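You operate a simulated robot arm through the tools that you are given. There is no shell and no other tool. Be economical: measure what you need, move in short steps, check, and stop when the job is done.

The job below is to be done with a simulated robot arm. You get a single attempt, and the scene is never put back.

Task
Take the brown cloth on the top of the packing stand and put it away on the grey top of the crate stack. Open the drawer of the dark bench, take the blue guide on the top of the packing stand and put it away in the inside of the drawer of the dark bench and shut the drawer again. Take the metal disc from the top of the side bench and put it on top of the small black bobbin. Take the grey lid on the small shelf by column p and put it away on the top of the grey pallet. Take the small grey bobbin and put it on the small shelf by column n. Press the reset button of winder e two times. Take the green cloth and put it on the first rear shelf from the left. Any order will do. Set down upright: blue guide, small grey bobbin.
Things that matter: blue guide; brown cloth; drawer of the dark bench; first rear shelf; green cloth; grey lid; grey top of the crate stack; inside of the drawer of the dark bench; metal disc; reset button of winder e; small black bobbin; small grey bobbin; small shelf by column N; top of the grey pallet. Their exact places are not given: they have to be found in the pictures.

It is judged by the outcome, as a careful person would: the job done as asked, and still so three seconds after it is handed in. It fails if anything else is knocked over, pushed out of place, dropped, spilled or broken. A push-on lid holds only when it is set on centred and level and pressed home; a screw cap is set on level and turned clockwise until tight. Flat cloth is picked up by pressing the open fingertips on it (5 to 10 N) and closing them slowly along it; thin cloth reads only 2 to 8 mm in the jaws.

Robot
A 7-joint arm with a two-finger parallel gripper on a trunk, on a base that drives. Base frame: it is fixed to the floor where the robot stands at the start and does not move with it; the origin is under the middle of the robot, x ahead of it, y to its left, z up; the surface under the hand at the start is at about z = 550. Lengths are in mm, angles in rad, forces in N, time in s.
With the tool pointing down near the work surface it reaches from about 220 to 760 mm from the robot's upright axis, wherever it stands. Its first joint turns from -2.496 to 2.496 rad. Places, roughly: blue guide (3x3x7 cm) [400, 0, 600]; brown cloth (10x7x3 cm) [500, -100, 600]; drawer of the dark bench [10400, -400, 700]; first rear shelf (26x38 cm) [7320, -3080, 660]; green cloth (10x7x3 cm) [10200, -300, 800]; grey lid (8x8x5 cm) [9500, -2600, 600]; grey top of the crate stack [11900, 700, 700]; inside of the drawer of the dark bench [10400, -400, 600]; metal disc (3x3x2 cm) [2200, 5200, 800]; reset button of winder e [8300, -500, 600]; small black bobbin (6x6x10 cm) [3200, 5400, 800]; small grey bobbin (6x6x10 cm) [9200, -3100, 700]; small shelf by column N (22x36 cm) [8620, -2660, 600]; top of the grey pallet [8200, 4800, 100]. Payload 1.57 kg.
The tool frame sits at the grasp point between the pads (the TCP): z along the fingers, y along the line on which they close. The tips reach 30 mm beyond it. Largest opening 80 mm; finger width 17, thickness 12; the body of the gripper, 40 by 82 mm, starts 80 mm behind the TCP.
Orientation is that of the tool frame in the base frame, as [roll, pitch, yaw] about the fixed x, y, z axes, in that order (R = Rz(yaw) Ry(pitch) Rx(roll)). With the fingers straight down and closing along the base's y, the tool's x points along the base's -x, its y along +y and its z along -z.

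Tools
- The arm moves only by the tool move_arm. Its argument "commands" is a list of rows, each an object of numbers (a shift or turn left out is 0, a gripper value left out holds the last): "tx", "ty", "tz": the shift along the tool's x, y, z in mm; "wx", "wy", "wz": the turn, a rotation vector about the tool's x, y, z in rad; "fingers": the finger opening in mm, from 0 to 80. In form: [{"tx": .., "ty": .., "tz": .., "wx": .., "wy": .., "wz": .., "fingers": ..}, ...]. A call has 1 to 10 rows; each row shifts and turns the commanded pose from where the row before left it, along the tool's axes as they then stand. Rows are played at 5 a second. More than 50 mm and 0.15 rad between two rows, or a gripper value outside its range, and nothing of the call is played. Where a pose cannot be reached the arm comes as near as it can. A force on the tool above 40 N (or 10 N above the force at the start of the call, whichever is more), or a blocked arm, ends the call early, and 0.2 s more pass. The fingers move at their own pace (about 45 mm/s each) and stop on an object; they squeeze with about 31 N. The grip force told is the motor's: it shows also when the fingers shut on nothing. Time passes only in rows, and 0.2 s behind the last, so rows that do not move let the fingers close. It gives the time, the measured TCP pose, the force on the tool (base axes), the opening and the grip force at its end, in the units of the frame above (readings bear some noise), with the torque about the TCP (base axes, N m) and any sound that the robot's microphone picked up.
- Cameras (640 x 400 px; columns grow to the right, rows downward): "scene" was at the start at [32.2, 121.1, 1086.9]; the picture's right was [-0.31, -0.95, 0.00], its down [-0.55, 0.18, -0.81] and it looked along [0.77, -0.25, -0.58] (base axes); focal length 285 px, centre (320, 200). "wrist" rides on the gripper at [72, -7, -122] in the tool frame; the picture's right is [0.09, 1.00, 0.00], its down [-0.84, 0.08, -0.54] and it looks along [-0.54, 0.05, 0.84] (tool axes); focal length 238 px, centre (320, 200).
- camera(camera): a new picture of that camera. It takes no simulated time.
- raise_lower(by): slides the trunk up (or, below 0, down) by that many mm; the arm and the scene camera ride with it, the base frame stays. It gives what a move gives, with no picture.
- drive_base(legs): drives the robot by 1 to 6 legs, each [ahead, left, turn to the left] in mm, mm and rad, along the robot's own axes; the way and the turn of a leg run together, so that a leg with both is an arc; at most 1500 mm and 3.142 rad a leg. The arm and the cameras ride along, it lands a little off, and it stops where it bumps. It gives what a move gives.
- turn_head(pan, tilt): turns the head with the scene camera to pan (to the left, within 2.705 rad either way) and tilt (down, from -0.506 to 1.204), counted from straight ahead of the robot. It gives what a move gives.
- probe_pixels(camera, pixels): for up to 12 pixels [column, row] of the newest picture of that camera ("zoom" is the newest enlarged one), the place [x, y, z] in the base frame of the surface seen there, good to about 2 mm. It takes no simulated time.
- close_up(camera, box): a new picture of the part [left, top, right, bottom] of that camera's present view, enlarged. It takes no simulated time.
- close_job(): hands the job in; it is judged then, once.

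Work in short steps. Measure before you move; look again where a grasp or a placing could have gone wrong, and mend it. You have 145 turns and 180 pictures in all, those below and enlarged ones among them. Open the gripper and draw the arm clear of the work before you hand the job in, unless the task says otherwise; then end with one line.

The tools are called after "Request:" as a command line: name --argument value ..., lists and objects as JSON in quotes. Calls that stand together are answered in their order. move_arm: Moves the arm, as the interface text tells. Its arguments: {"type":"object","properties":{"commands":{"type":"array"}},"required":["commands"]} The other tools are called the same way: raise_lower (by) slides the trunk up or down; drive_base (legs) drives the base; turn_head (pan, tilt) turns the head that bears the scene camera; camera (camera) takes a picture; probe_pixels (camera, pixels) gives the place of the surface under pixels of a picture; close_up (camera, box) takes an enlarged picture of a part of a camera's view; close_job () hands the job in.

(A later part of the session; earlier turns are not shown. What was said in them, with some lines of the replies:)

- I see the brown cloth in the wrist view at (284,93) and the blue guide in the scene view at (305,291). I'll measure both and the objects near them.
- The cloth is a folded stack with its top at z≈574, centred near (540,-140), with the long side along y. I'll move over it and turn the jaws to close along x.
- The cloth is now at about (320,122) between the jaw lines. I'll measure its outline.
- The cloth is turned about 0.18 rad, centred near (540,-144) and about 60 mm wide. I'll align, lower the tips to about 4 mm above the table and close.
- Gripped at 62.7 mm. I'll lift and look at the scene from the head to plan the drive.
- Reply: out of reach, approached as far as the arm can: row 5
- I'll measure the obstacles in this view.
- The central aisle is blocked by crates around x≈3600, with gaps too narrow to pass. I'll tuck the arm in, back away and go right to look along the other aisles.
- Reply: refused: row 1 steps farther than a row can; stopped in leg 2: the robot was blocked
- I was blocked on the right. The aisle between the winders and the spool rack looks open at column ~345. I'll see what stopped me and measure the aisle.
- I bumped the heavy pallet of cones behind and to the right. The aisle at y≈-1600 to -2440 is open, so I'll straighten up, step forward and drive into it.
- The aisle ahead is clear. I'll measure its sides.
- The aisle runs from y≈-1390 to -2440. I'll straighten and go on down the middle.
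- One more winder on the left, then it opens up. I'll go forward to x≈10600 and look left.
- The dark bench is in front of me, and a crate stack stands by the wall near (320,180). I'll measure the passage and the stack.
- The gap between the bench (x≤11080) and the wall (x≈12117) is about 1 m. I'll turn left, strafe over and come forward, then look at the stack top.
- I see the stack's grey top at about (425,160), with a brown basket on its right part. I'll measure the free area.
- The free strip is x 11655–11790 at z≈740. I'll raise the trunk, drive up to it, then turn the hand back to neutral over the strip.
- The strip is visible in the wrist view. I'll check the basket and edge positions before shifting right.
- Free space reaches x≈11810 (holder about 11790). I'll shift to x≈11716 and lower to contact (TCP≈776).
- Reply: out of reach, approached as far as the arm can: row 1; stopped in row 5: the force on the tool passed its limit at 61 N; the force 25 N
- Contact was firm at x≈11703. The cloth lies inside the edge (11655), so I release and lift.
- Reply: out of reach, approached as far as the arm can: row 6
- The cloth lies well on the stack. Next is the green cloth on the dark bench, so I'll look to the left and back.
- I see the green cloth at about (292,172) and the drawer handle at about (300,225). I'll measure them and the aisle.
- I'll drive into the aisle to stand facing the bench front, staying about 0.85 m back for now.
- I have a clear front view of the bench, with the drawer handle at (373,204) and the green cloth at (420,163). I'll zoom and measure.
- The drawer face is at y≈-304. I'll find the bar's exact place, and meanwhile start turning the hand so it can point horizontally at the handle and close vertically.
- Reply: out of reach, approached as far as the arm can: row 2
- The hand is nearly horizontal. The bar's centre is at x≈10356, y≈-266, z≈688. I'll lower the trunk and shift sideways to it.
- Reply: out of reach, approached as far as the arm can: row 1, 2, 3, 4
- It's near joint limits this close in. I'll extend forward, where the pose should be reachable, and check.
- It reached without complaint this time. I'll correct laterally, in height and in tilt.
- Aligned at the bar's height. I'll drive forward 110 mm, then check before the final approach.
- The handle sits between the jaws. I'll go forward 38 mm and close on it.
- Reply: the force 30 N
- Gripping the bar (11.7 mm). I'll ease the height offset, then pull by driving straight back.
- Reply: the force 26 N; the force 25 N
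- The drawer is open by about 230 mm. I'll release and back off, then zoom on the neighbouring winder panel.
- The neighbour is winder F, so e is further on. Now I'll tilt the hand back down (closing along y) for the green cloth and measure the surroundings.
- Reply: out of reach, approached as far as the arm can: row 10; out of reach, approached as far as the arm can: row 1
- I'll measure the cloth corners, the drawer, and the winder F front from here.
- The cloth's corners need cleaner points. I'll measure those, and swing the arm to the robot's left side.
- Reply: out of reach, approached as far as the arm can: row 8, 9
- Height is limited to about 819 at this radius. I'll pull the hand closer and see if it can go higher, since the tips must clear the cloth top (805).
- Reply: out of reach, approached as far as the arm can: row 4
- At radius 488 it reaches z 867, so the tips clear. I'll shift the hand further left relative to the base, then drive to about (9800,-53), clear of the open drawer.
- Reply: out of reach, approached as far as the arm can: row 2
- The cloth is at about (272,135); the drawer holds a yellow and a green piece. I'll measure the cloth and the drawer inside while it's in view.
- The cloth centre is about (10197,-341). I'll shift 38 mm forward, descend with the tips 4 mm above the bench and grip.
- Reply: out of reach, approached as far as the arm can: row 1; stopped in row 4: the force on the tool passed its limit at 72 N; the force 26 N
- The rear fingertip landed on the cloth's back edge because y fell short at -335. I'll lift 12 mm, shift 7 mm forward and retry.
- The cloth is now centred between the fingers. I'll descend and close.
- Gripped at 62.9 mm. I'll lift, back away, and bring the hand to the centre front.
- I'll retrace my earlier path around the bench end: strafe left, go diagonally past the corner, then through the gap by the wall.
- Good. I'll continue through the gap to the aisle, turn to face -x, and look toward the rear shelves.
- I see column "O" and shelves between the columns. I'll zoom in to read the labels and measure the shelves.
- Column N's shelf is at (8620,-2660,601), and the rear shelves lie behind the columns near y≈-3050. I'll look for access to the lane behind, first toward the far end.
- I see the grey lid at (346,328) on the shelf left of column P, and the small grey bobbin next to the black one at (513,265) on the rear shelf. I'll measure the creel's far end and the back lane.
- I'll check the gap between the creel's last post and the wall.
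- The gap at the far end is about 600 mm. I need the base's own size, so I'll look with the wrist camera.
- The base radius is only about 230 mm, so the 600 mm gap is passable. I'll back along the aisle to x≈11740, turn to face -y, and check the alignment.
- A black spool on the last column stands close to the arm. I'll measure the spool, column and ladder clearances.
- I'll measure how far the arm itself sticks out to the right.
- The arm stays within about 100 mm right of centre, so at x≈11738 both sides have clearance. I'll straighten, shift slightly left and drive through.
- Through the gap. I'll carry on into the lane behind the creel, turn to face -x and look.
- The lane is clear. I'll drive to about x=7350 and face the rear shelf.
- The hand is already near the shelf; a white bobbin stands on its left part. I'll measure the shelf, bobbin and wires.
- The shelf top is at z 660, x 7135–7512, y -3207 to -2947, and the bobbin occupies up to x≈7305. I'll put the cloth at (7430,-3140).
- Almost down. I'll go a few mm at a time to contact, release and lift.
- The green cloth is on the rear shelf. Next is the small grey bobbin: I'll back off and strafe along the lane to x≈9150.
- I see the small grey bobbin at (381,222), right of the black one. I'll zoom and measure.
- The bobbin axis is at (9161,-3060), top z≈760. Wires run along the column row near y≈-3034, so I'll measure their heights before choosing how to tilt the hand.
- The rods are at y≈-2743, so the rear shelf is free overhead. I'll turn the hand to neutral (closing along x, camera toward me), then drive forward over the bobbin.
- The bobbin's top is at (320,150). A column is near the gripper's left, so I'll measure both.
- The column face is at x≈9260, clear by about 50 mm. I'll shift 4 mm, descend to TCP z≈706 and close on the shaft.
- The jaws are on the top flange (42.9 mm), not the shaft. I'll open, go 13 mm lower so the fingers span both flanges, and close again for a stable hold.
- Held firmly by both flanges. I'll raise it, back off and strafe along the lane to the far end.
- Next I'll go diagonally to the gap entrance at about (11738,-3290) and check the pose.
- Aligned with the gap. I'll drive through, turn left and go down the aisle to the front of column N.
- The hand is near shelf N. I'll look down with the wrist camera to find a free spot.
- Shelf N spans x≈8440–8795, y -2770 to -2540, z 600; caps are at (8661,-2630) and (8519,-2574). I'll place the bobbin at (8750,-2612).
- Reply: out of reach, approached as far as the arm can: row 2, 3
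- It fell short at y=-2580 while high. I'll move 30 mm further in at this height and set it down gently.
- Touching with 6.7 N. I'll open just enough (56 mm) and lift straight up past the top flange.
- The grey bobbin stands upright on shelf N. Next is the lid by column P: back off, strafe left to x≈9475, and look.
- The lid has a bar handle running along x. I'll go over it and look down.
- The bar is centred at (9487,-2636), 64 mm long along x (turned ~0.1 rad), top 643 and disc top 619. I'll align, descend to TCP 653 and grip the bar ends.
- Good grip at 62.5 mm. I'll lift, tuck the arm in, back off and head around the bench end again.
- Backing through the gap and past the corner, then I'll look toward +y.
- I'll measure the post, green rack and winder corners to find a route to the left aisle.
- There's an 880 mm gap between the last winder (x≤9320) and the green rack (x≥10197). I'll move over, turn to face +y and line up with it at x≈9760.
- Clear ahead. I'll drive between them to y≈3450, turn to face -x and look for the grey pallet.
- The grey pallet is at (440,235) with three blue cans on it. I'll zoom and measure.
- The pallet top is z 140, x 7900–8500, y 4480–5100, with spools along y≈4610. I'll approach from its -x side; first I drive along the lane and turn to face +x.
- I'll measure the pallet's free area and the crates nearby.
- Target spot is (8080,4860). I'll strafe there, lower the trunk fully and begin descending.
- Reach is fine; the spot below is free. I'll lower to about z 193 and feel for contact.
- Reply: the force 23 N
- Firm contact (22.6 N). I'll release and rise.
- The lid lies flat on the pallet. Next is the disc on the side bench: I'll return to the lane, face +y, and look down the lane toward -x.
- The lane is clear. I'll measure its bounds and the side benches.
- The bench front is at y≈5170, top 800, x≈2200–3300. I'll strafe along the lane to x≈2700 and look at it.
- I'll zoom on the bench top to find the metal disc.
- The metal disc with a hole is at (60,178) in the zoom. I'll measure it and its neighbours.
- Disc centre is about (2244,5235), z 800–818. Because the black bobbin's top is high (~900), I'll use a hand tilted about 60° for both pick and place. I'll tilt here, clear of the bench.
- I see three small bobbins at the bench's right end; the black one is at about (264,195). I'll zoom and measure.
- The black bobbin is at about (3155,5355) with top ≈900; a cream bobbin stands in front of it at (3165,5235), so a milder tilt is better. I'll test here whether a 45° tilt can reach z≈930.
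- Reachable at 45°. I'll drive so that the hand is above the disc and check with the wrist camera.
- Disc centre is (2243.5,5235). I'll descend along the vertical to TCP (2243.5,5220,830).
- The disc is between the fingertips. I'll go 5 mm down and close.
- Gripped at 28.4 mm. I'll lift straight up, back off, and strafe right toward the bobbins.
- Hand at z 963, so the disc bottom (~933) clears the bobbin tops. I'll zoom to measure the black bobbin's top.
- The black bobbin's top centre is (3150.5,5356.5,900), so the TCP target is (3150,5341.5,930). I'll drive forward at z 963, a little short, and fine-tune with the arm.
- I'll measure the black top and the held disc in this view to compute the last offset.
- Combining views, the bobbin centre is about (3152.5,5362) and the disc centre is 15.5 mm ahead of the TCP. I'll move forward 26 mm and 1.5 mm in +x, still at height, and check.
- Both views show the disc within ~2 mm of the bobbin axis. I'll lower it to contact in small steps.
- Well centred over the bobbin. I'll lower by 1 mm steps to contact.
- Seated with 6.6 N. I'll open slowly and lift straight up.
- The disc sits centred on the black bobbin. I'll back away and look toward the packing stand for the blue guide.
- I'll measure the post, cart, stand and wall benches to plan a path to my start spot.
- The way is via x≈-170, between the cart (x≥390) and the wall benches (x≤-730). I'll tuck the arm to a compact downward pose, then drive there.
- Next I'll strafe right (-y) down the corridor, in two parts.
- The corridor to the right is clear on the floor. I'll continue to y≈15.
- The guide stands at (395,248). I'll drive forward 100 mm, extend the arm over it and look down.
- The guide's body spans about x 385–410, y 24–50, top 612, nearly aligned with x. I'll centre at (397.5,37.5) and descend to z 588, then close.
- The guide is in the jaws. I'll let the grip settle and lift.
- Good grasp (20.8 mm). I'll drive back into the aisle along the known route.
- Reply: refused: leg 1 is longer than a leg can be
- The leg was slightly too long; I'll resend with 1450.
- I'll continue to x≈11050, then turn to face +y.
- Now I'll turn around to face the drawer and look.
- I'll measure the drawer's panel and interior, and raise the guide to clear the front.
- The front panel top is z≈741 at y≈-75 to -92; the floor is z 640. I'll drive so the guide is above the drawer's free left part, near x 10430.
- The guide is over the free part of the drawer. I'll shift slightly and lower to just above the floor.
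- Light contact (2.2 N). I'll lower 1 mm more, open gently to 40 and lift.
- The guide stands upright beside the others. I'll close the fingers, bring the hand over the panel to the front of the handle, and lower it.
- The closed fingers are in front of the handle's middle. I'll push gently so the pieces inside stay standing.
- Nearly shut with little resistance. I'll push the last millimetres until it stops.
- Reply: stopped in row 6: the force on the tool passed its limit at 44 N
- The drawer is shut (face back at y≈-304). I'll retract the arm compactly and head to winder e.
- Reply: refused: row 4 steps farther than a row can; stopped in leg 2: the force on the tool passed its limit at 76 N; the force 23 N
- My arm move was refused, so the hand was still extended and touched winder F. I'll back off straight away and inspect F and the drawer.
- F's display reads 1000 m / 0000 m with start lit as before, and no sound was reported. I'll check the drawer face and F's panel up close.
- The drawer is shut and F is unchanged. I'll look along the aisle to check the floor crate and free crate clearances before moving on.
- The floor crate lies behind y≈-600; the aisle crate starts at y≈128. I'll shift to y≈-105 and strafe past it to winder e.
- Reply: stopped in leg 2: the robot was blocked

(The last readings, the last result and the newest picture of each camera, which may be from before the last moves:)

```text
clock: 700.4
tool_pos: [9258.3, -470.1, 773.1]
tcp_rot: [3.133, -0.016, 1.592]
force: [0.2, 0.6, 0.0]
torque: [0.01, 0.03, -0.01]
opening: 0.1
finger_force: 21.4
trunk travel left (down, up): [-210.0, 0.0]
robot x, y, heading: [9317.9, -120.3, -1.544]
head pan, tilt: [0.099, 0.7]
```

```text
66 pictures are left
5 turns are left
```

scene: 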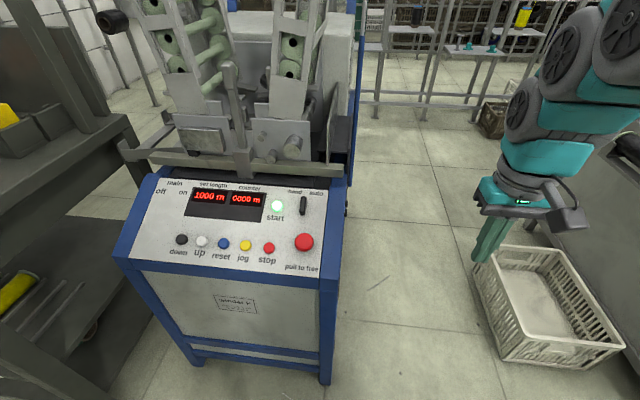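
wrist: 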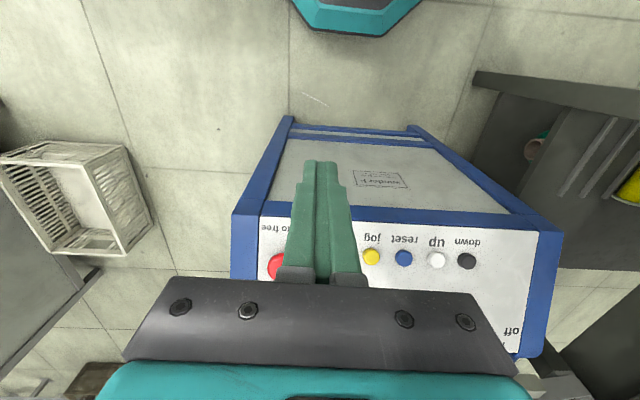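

I was blocked by the aisle crate's corner, and only 5 turns remain. I'll raise the hand, free myself, pass closer to the winders and take pictures of winder e's panel.

Request:
move_arm --commands '[{"tz": -40}, {"tz": -40}, {}]'

Request:
drive_base --legs '[[0, 35, 0], [60, 0, -0.027], [0, -985, 0]]'

Request:
turn_head --pan 0.0 --tilt 0.85

Request:
camera --camera "scene"

Request:
camera --camera "wrist"

Request:
probe_pixels --camera "wrist" --pixels '[[380, 250], [404, 257], [437, 260], [467, 260], [280, 260], [350, 200], [240, 250], [200, 250], [500, 260], [420, 200], [160, 200], [520, 200]]'

Request:
probe_pixels --camera "scene" --pixels '[[100, 250], [150, 250], [200, 250], [250, 250], [300, 250], [350, 250], [200, 200], [300, 200], [400, 200], [400, 250], [250, 300], [350, 300]]'

```text
clock: 701.2
tool_pos: [9257.2, -470.3, 853.4]
tcp_rot: [3.135, -0.017, 1.591]
force: [-0.1, -0.2, 0.0]
torque: [0.03, 0.01, 0.01]
opening: 0.1
finger_force: 21.5
trunk travel left (down, up): [-210.0, 0.0]
robot x, y, heading: [9316.9, -122.1, -1.548]
head pan, tilt: [0.099, 0.7]
```

```text
clock: 707.5
tool_pos: [8278.1, -520.9, 852.1]
tcp_rot: [3.133, -0.017, 1.559]
force: [-0.4, -0.6, 0.3]
torque: [0.03, 0.02, -0.01]
opening: 0.0
finger_force: 21.5
trunk travel left (down, up): [-210.0, 0.0]
robot x, y, heading: [8351.3, -171.8, -1.583]
head pan, tilt: [0.099, 0.7]
```

```text
clock: 708.1
tool_pos: [8278.7, -520.7, 853.1]
tcp_rot: [3.132, -0.017, 1.558]
force: [-0.6, -0.6, 1.0]
torque: [0.02, -0.04, 0.01]
opening: 0.0
finger_force: 21.3
trunk travel left (down, up): [-210.0, 0.0]
robot x, y, heading: [8347.3, -169.6, -1.579]
head pan, tilt: [0.0, 0.85]
```

```text
65 pictures are left
```

scene: 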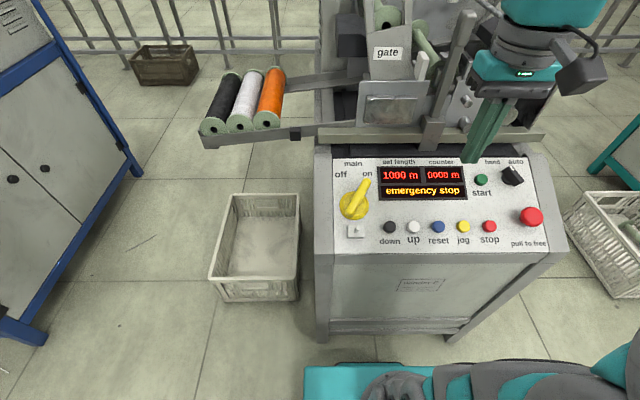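

```text
64 pictures are left
```

wrist: 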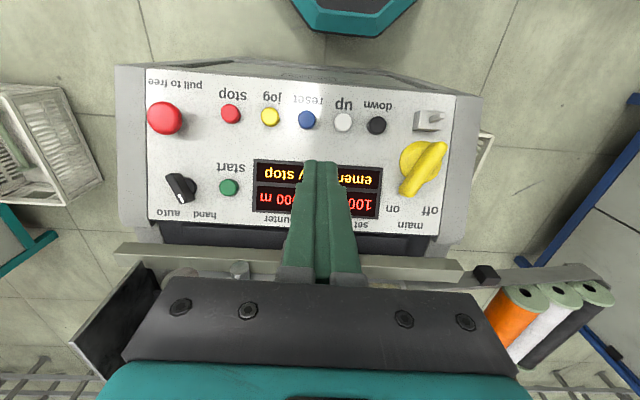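

```text
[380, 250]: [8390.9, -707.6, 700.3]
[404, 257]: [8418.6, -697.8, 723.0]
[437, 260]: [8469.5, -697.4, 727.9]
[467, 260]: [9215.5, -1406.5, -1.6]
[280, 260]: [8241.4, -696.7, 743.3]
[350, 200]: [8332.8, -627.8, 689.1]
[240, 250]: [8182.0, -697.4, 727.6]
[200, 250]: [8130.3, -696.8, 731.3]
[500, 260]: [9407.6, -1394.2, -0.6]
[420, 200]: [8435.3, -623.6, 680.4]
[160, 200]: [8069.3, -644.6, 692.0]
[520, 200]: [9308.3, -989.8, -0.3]
```

```text
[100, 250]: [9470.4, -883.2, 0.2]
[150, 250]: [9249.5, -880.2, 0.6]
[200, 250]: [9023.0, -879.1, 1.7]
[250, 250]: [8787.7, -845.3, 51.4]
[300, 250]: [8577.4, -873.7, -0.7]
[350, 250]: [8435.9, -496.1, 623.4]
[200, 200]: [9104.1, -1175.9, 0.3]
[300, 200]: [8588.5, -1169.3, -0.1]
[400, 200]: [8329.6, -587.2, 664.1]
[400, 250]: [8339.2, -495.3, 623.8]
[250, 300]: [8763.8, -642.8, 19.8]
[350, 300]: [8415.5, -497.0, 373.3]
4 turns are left
```

Winder e's panel is in view: the blue reset button is at (438,227) in the scene and (307,120) in the wrist view. I'll measure it exactly.

Request:
probe_pixels --camera "wrist" --pixels '[[307, 120], [307, 116], [307, 124], [302, 120], [312, 120], [270, 116], [343, 122], [307, 135], [307, 98]]'

Request:
probe_pixels --camera "scene" --pixels '[[438, 226], [438, 223], [438, 230], [434, 226], [442, 226], [413, 226], [463, 226]]'

```text
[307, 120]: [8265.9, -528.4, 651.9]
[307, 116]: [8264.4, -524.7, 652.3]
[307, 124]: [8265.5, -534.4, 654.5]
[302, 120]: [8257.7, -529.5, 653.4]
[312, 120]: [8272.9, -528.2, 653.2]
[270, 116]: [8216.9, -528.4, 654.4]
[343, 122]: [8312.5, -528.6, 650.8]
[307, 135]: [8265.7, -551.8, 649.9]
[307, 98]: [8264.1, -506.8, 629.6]
```

```text
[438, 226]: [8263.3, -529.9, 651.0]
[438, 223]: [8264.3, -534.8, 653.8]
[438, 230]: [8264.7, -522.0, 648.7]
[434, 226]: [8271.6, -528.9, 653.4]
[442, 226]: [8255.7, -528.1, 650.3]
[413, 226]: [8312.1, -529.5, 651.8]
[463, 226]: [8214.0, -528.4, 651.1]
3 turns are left
```

Reset is at (8264.5,-529), top ≈652, on a panel sloped about 24°. I'll tilt the closed fingers to its normal, stop about 25 mm above, then press and release twice.

Request:
move_arm --commands '[{"wy": -0.145}, {"wy": -0.146}, {"wy": -0.146}, {"tx": 14.9, "ty": -2.84, "tz": 26.4}, {"tx": 14.9, "ty": -2.84, "tz": 26.4}, {"tx": 14.9, "ty": -2.84, "tz": 26.4}, {"tx": 14.9, "ty": -2.84, "tz": 26.4}, {"tx": 14.9, "ty": -2.84, "tz": 26.5}, {}]'

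Request:
move_arm --commands '[{"tz": 10}, {"tz": 8}, {"tz": 4}, {"tz": 3}, {"tz": 3}, {"tz": 3}, {"tz": 3}, {"tz": 2}, {}]'

Request:
move_arm --commands '[{"tz": -10}, {"tz": -15}, {}, {}]'

Request:
close_up --camera "scene" --box '[320, 140, 570, 260]'

Request:
move_arm --commands '[{"tz": 10}, {"tz": 4}, {"tz": 3}, {"tz": 3}, {"tz": 3}, {"tz": 2}, {"tz": 2}, {}]'

Request:
move_arm --commands '[{"tz": -10}, {"tz": -15}, {"tz": -15}, {}]'

Request:
close_up --camera "scene" --box '[320, 140, 570, 260]'

```text
clock: 710.1
tool_pos: [8267.7, -506.7, 701.4]
tcp_rot: [3.132, 0.423, 1.556]
force: [0.7, -0.8, -0.6]
torque: [0.03, 0.01, -0.02]
opening: 0.0
finger_force: 21.3
trunk travel left (down, up): [-210.0, 0.0]
robot x, y, heading: [8350.4, -174.4, -1.579]
head pan, tilt: [0.0, 0.85]
```

```text
clock: 712.2
tool_pos: [8266.4, -521.4, 671.9]
tcp_rot: [3.135, 0.428, 1.556]
force: [5.3, 22.6, 29.7]
torque: [0.26, -0.06, 0.01]
opening: 0.0
finger_force: 21.8
trunk travel left (down, up): [-210.0, 0.0]
robot x, y, heading: [8348.7, -170.0, -1.581]
head pan, tilt: [0.0, 0.85]
heard: click
stopped in row 9: the force on the tool passed its limit at 40 N (the readings are from after the stop); the commanded pose is now the measured one
```

```text
clock: 713.2
tool_pos: [8266.2, -511.9, 691.8]
tcp_rot: [3.131, 0.424, 1.555]
force: [0.3, 0.8, 0.2]
torque: [-0.02, 0.02, -0.03]
opening: 0.0
finger_force: 21.4
trunk travel left (down, up): [-210.0, 0.0]
robot x, y, heading: [8350.1, -175.7, -1.578]
head pan, tilt: [0.0, 0.85]
```

```text
2.56 times, centred on (445, 200) of scene
```

zoom: 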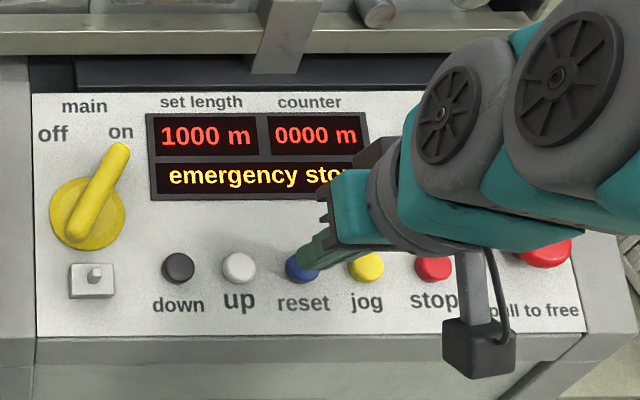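

```text
clock: 714.8
tool_pos: [8265.1, -521.7, 670.6]
tcp_rot: [3.133, 0.43, 1.556]
force: [4.3, 23.7, 29.2]
torque: [0.34, -0.04, 0.06]
opening: 0.0
finger_force: 21.0
trunk travel left (down, up): [-210.0, 0.0]
robot x, y, heading: [8350.5, -171.7, -1.579]
head pan, tilt: [0.0, 0.85]
heard: click
stopped in row 7: the force on the tool passed its limit at 42 N (the readings are from after the stop); the commanded pose is now the measured one
```

```text
clock: 715.8
tool_pos: [8264.8, -507.0, 705.1]
tcp_rot: [3.136, 0.427, 1.555]
force: [0.2, -0.7, -0.4]
torque: [0.02, -0.01, 0.0]
opening: 0.0
finger_force: 20.5
trunk travel left (down, up): [-210.0, 0.0]
robot x, y, heading: [8350.7, -170.8, -1.582]
head pan, tilt: [0.0, 0.85]
```

```text
2.56 times, centred on (445, 200) of scene
2 turns are left
```

zoom: 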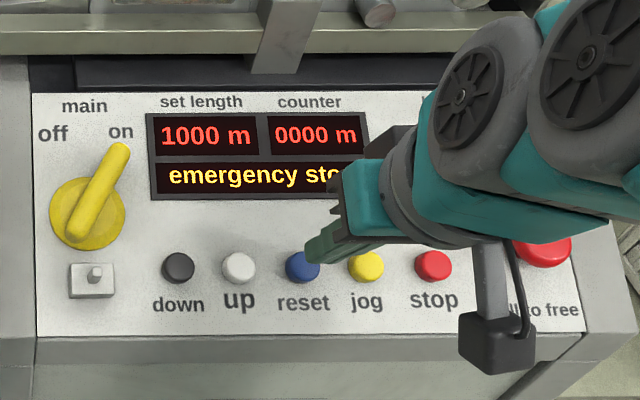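

Two clicks were heard, and the button is released. I'll draw the arm up clear and open the gripper.

Request:
move_arm --commands '[{"tz": -40}, {"tz": -40}, {"tz": -30}, {"fingers": 80}, {}, {}]'

```text
clock: 717.2
tool_pos: [8264.6, -460.1, 805.1]
tcp_rot: [3.138, 0.427, 1.554]
force: [0.2, 1.2, -0.1]
torque: [-0.01, 0.0, -0.02]
opening: 67.9
finger_force: 0.0
trunk travel left (down, up): [-210.0, 0.0]
robot x, y, heading: [8349.8, -171.0, -1.58]
head pan, tilt: [0.0, 0.85]
1 turns are left
```

The arm is clear and the gripper is open, so I'm handing the job in.

Request:
close_job

```text
The job is handed in.
```

Every part of the job was carried out and the job is handed in. Two bumps along the way: the closed fingers touched winder F's panel, with no change seen on it. The base also stopped against the crate in the central aisle, and I did not check whether the crate moved. Winder e's display still read "emergency stop" after the two reset presses, both of which clicked.
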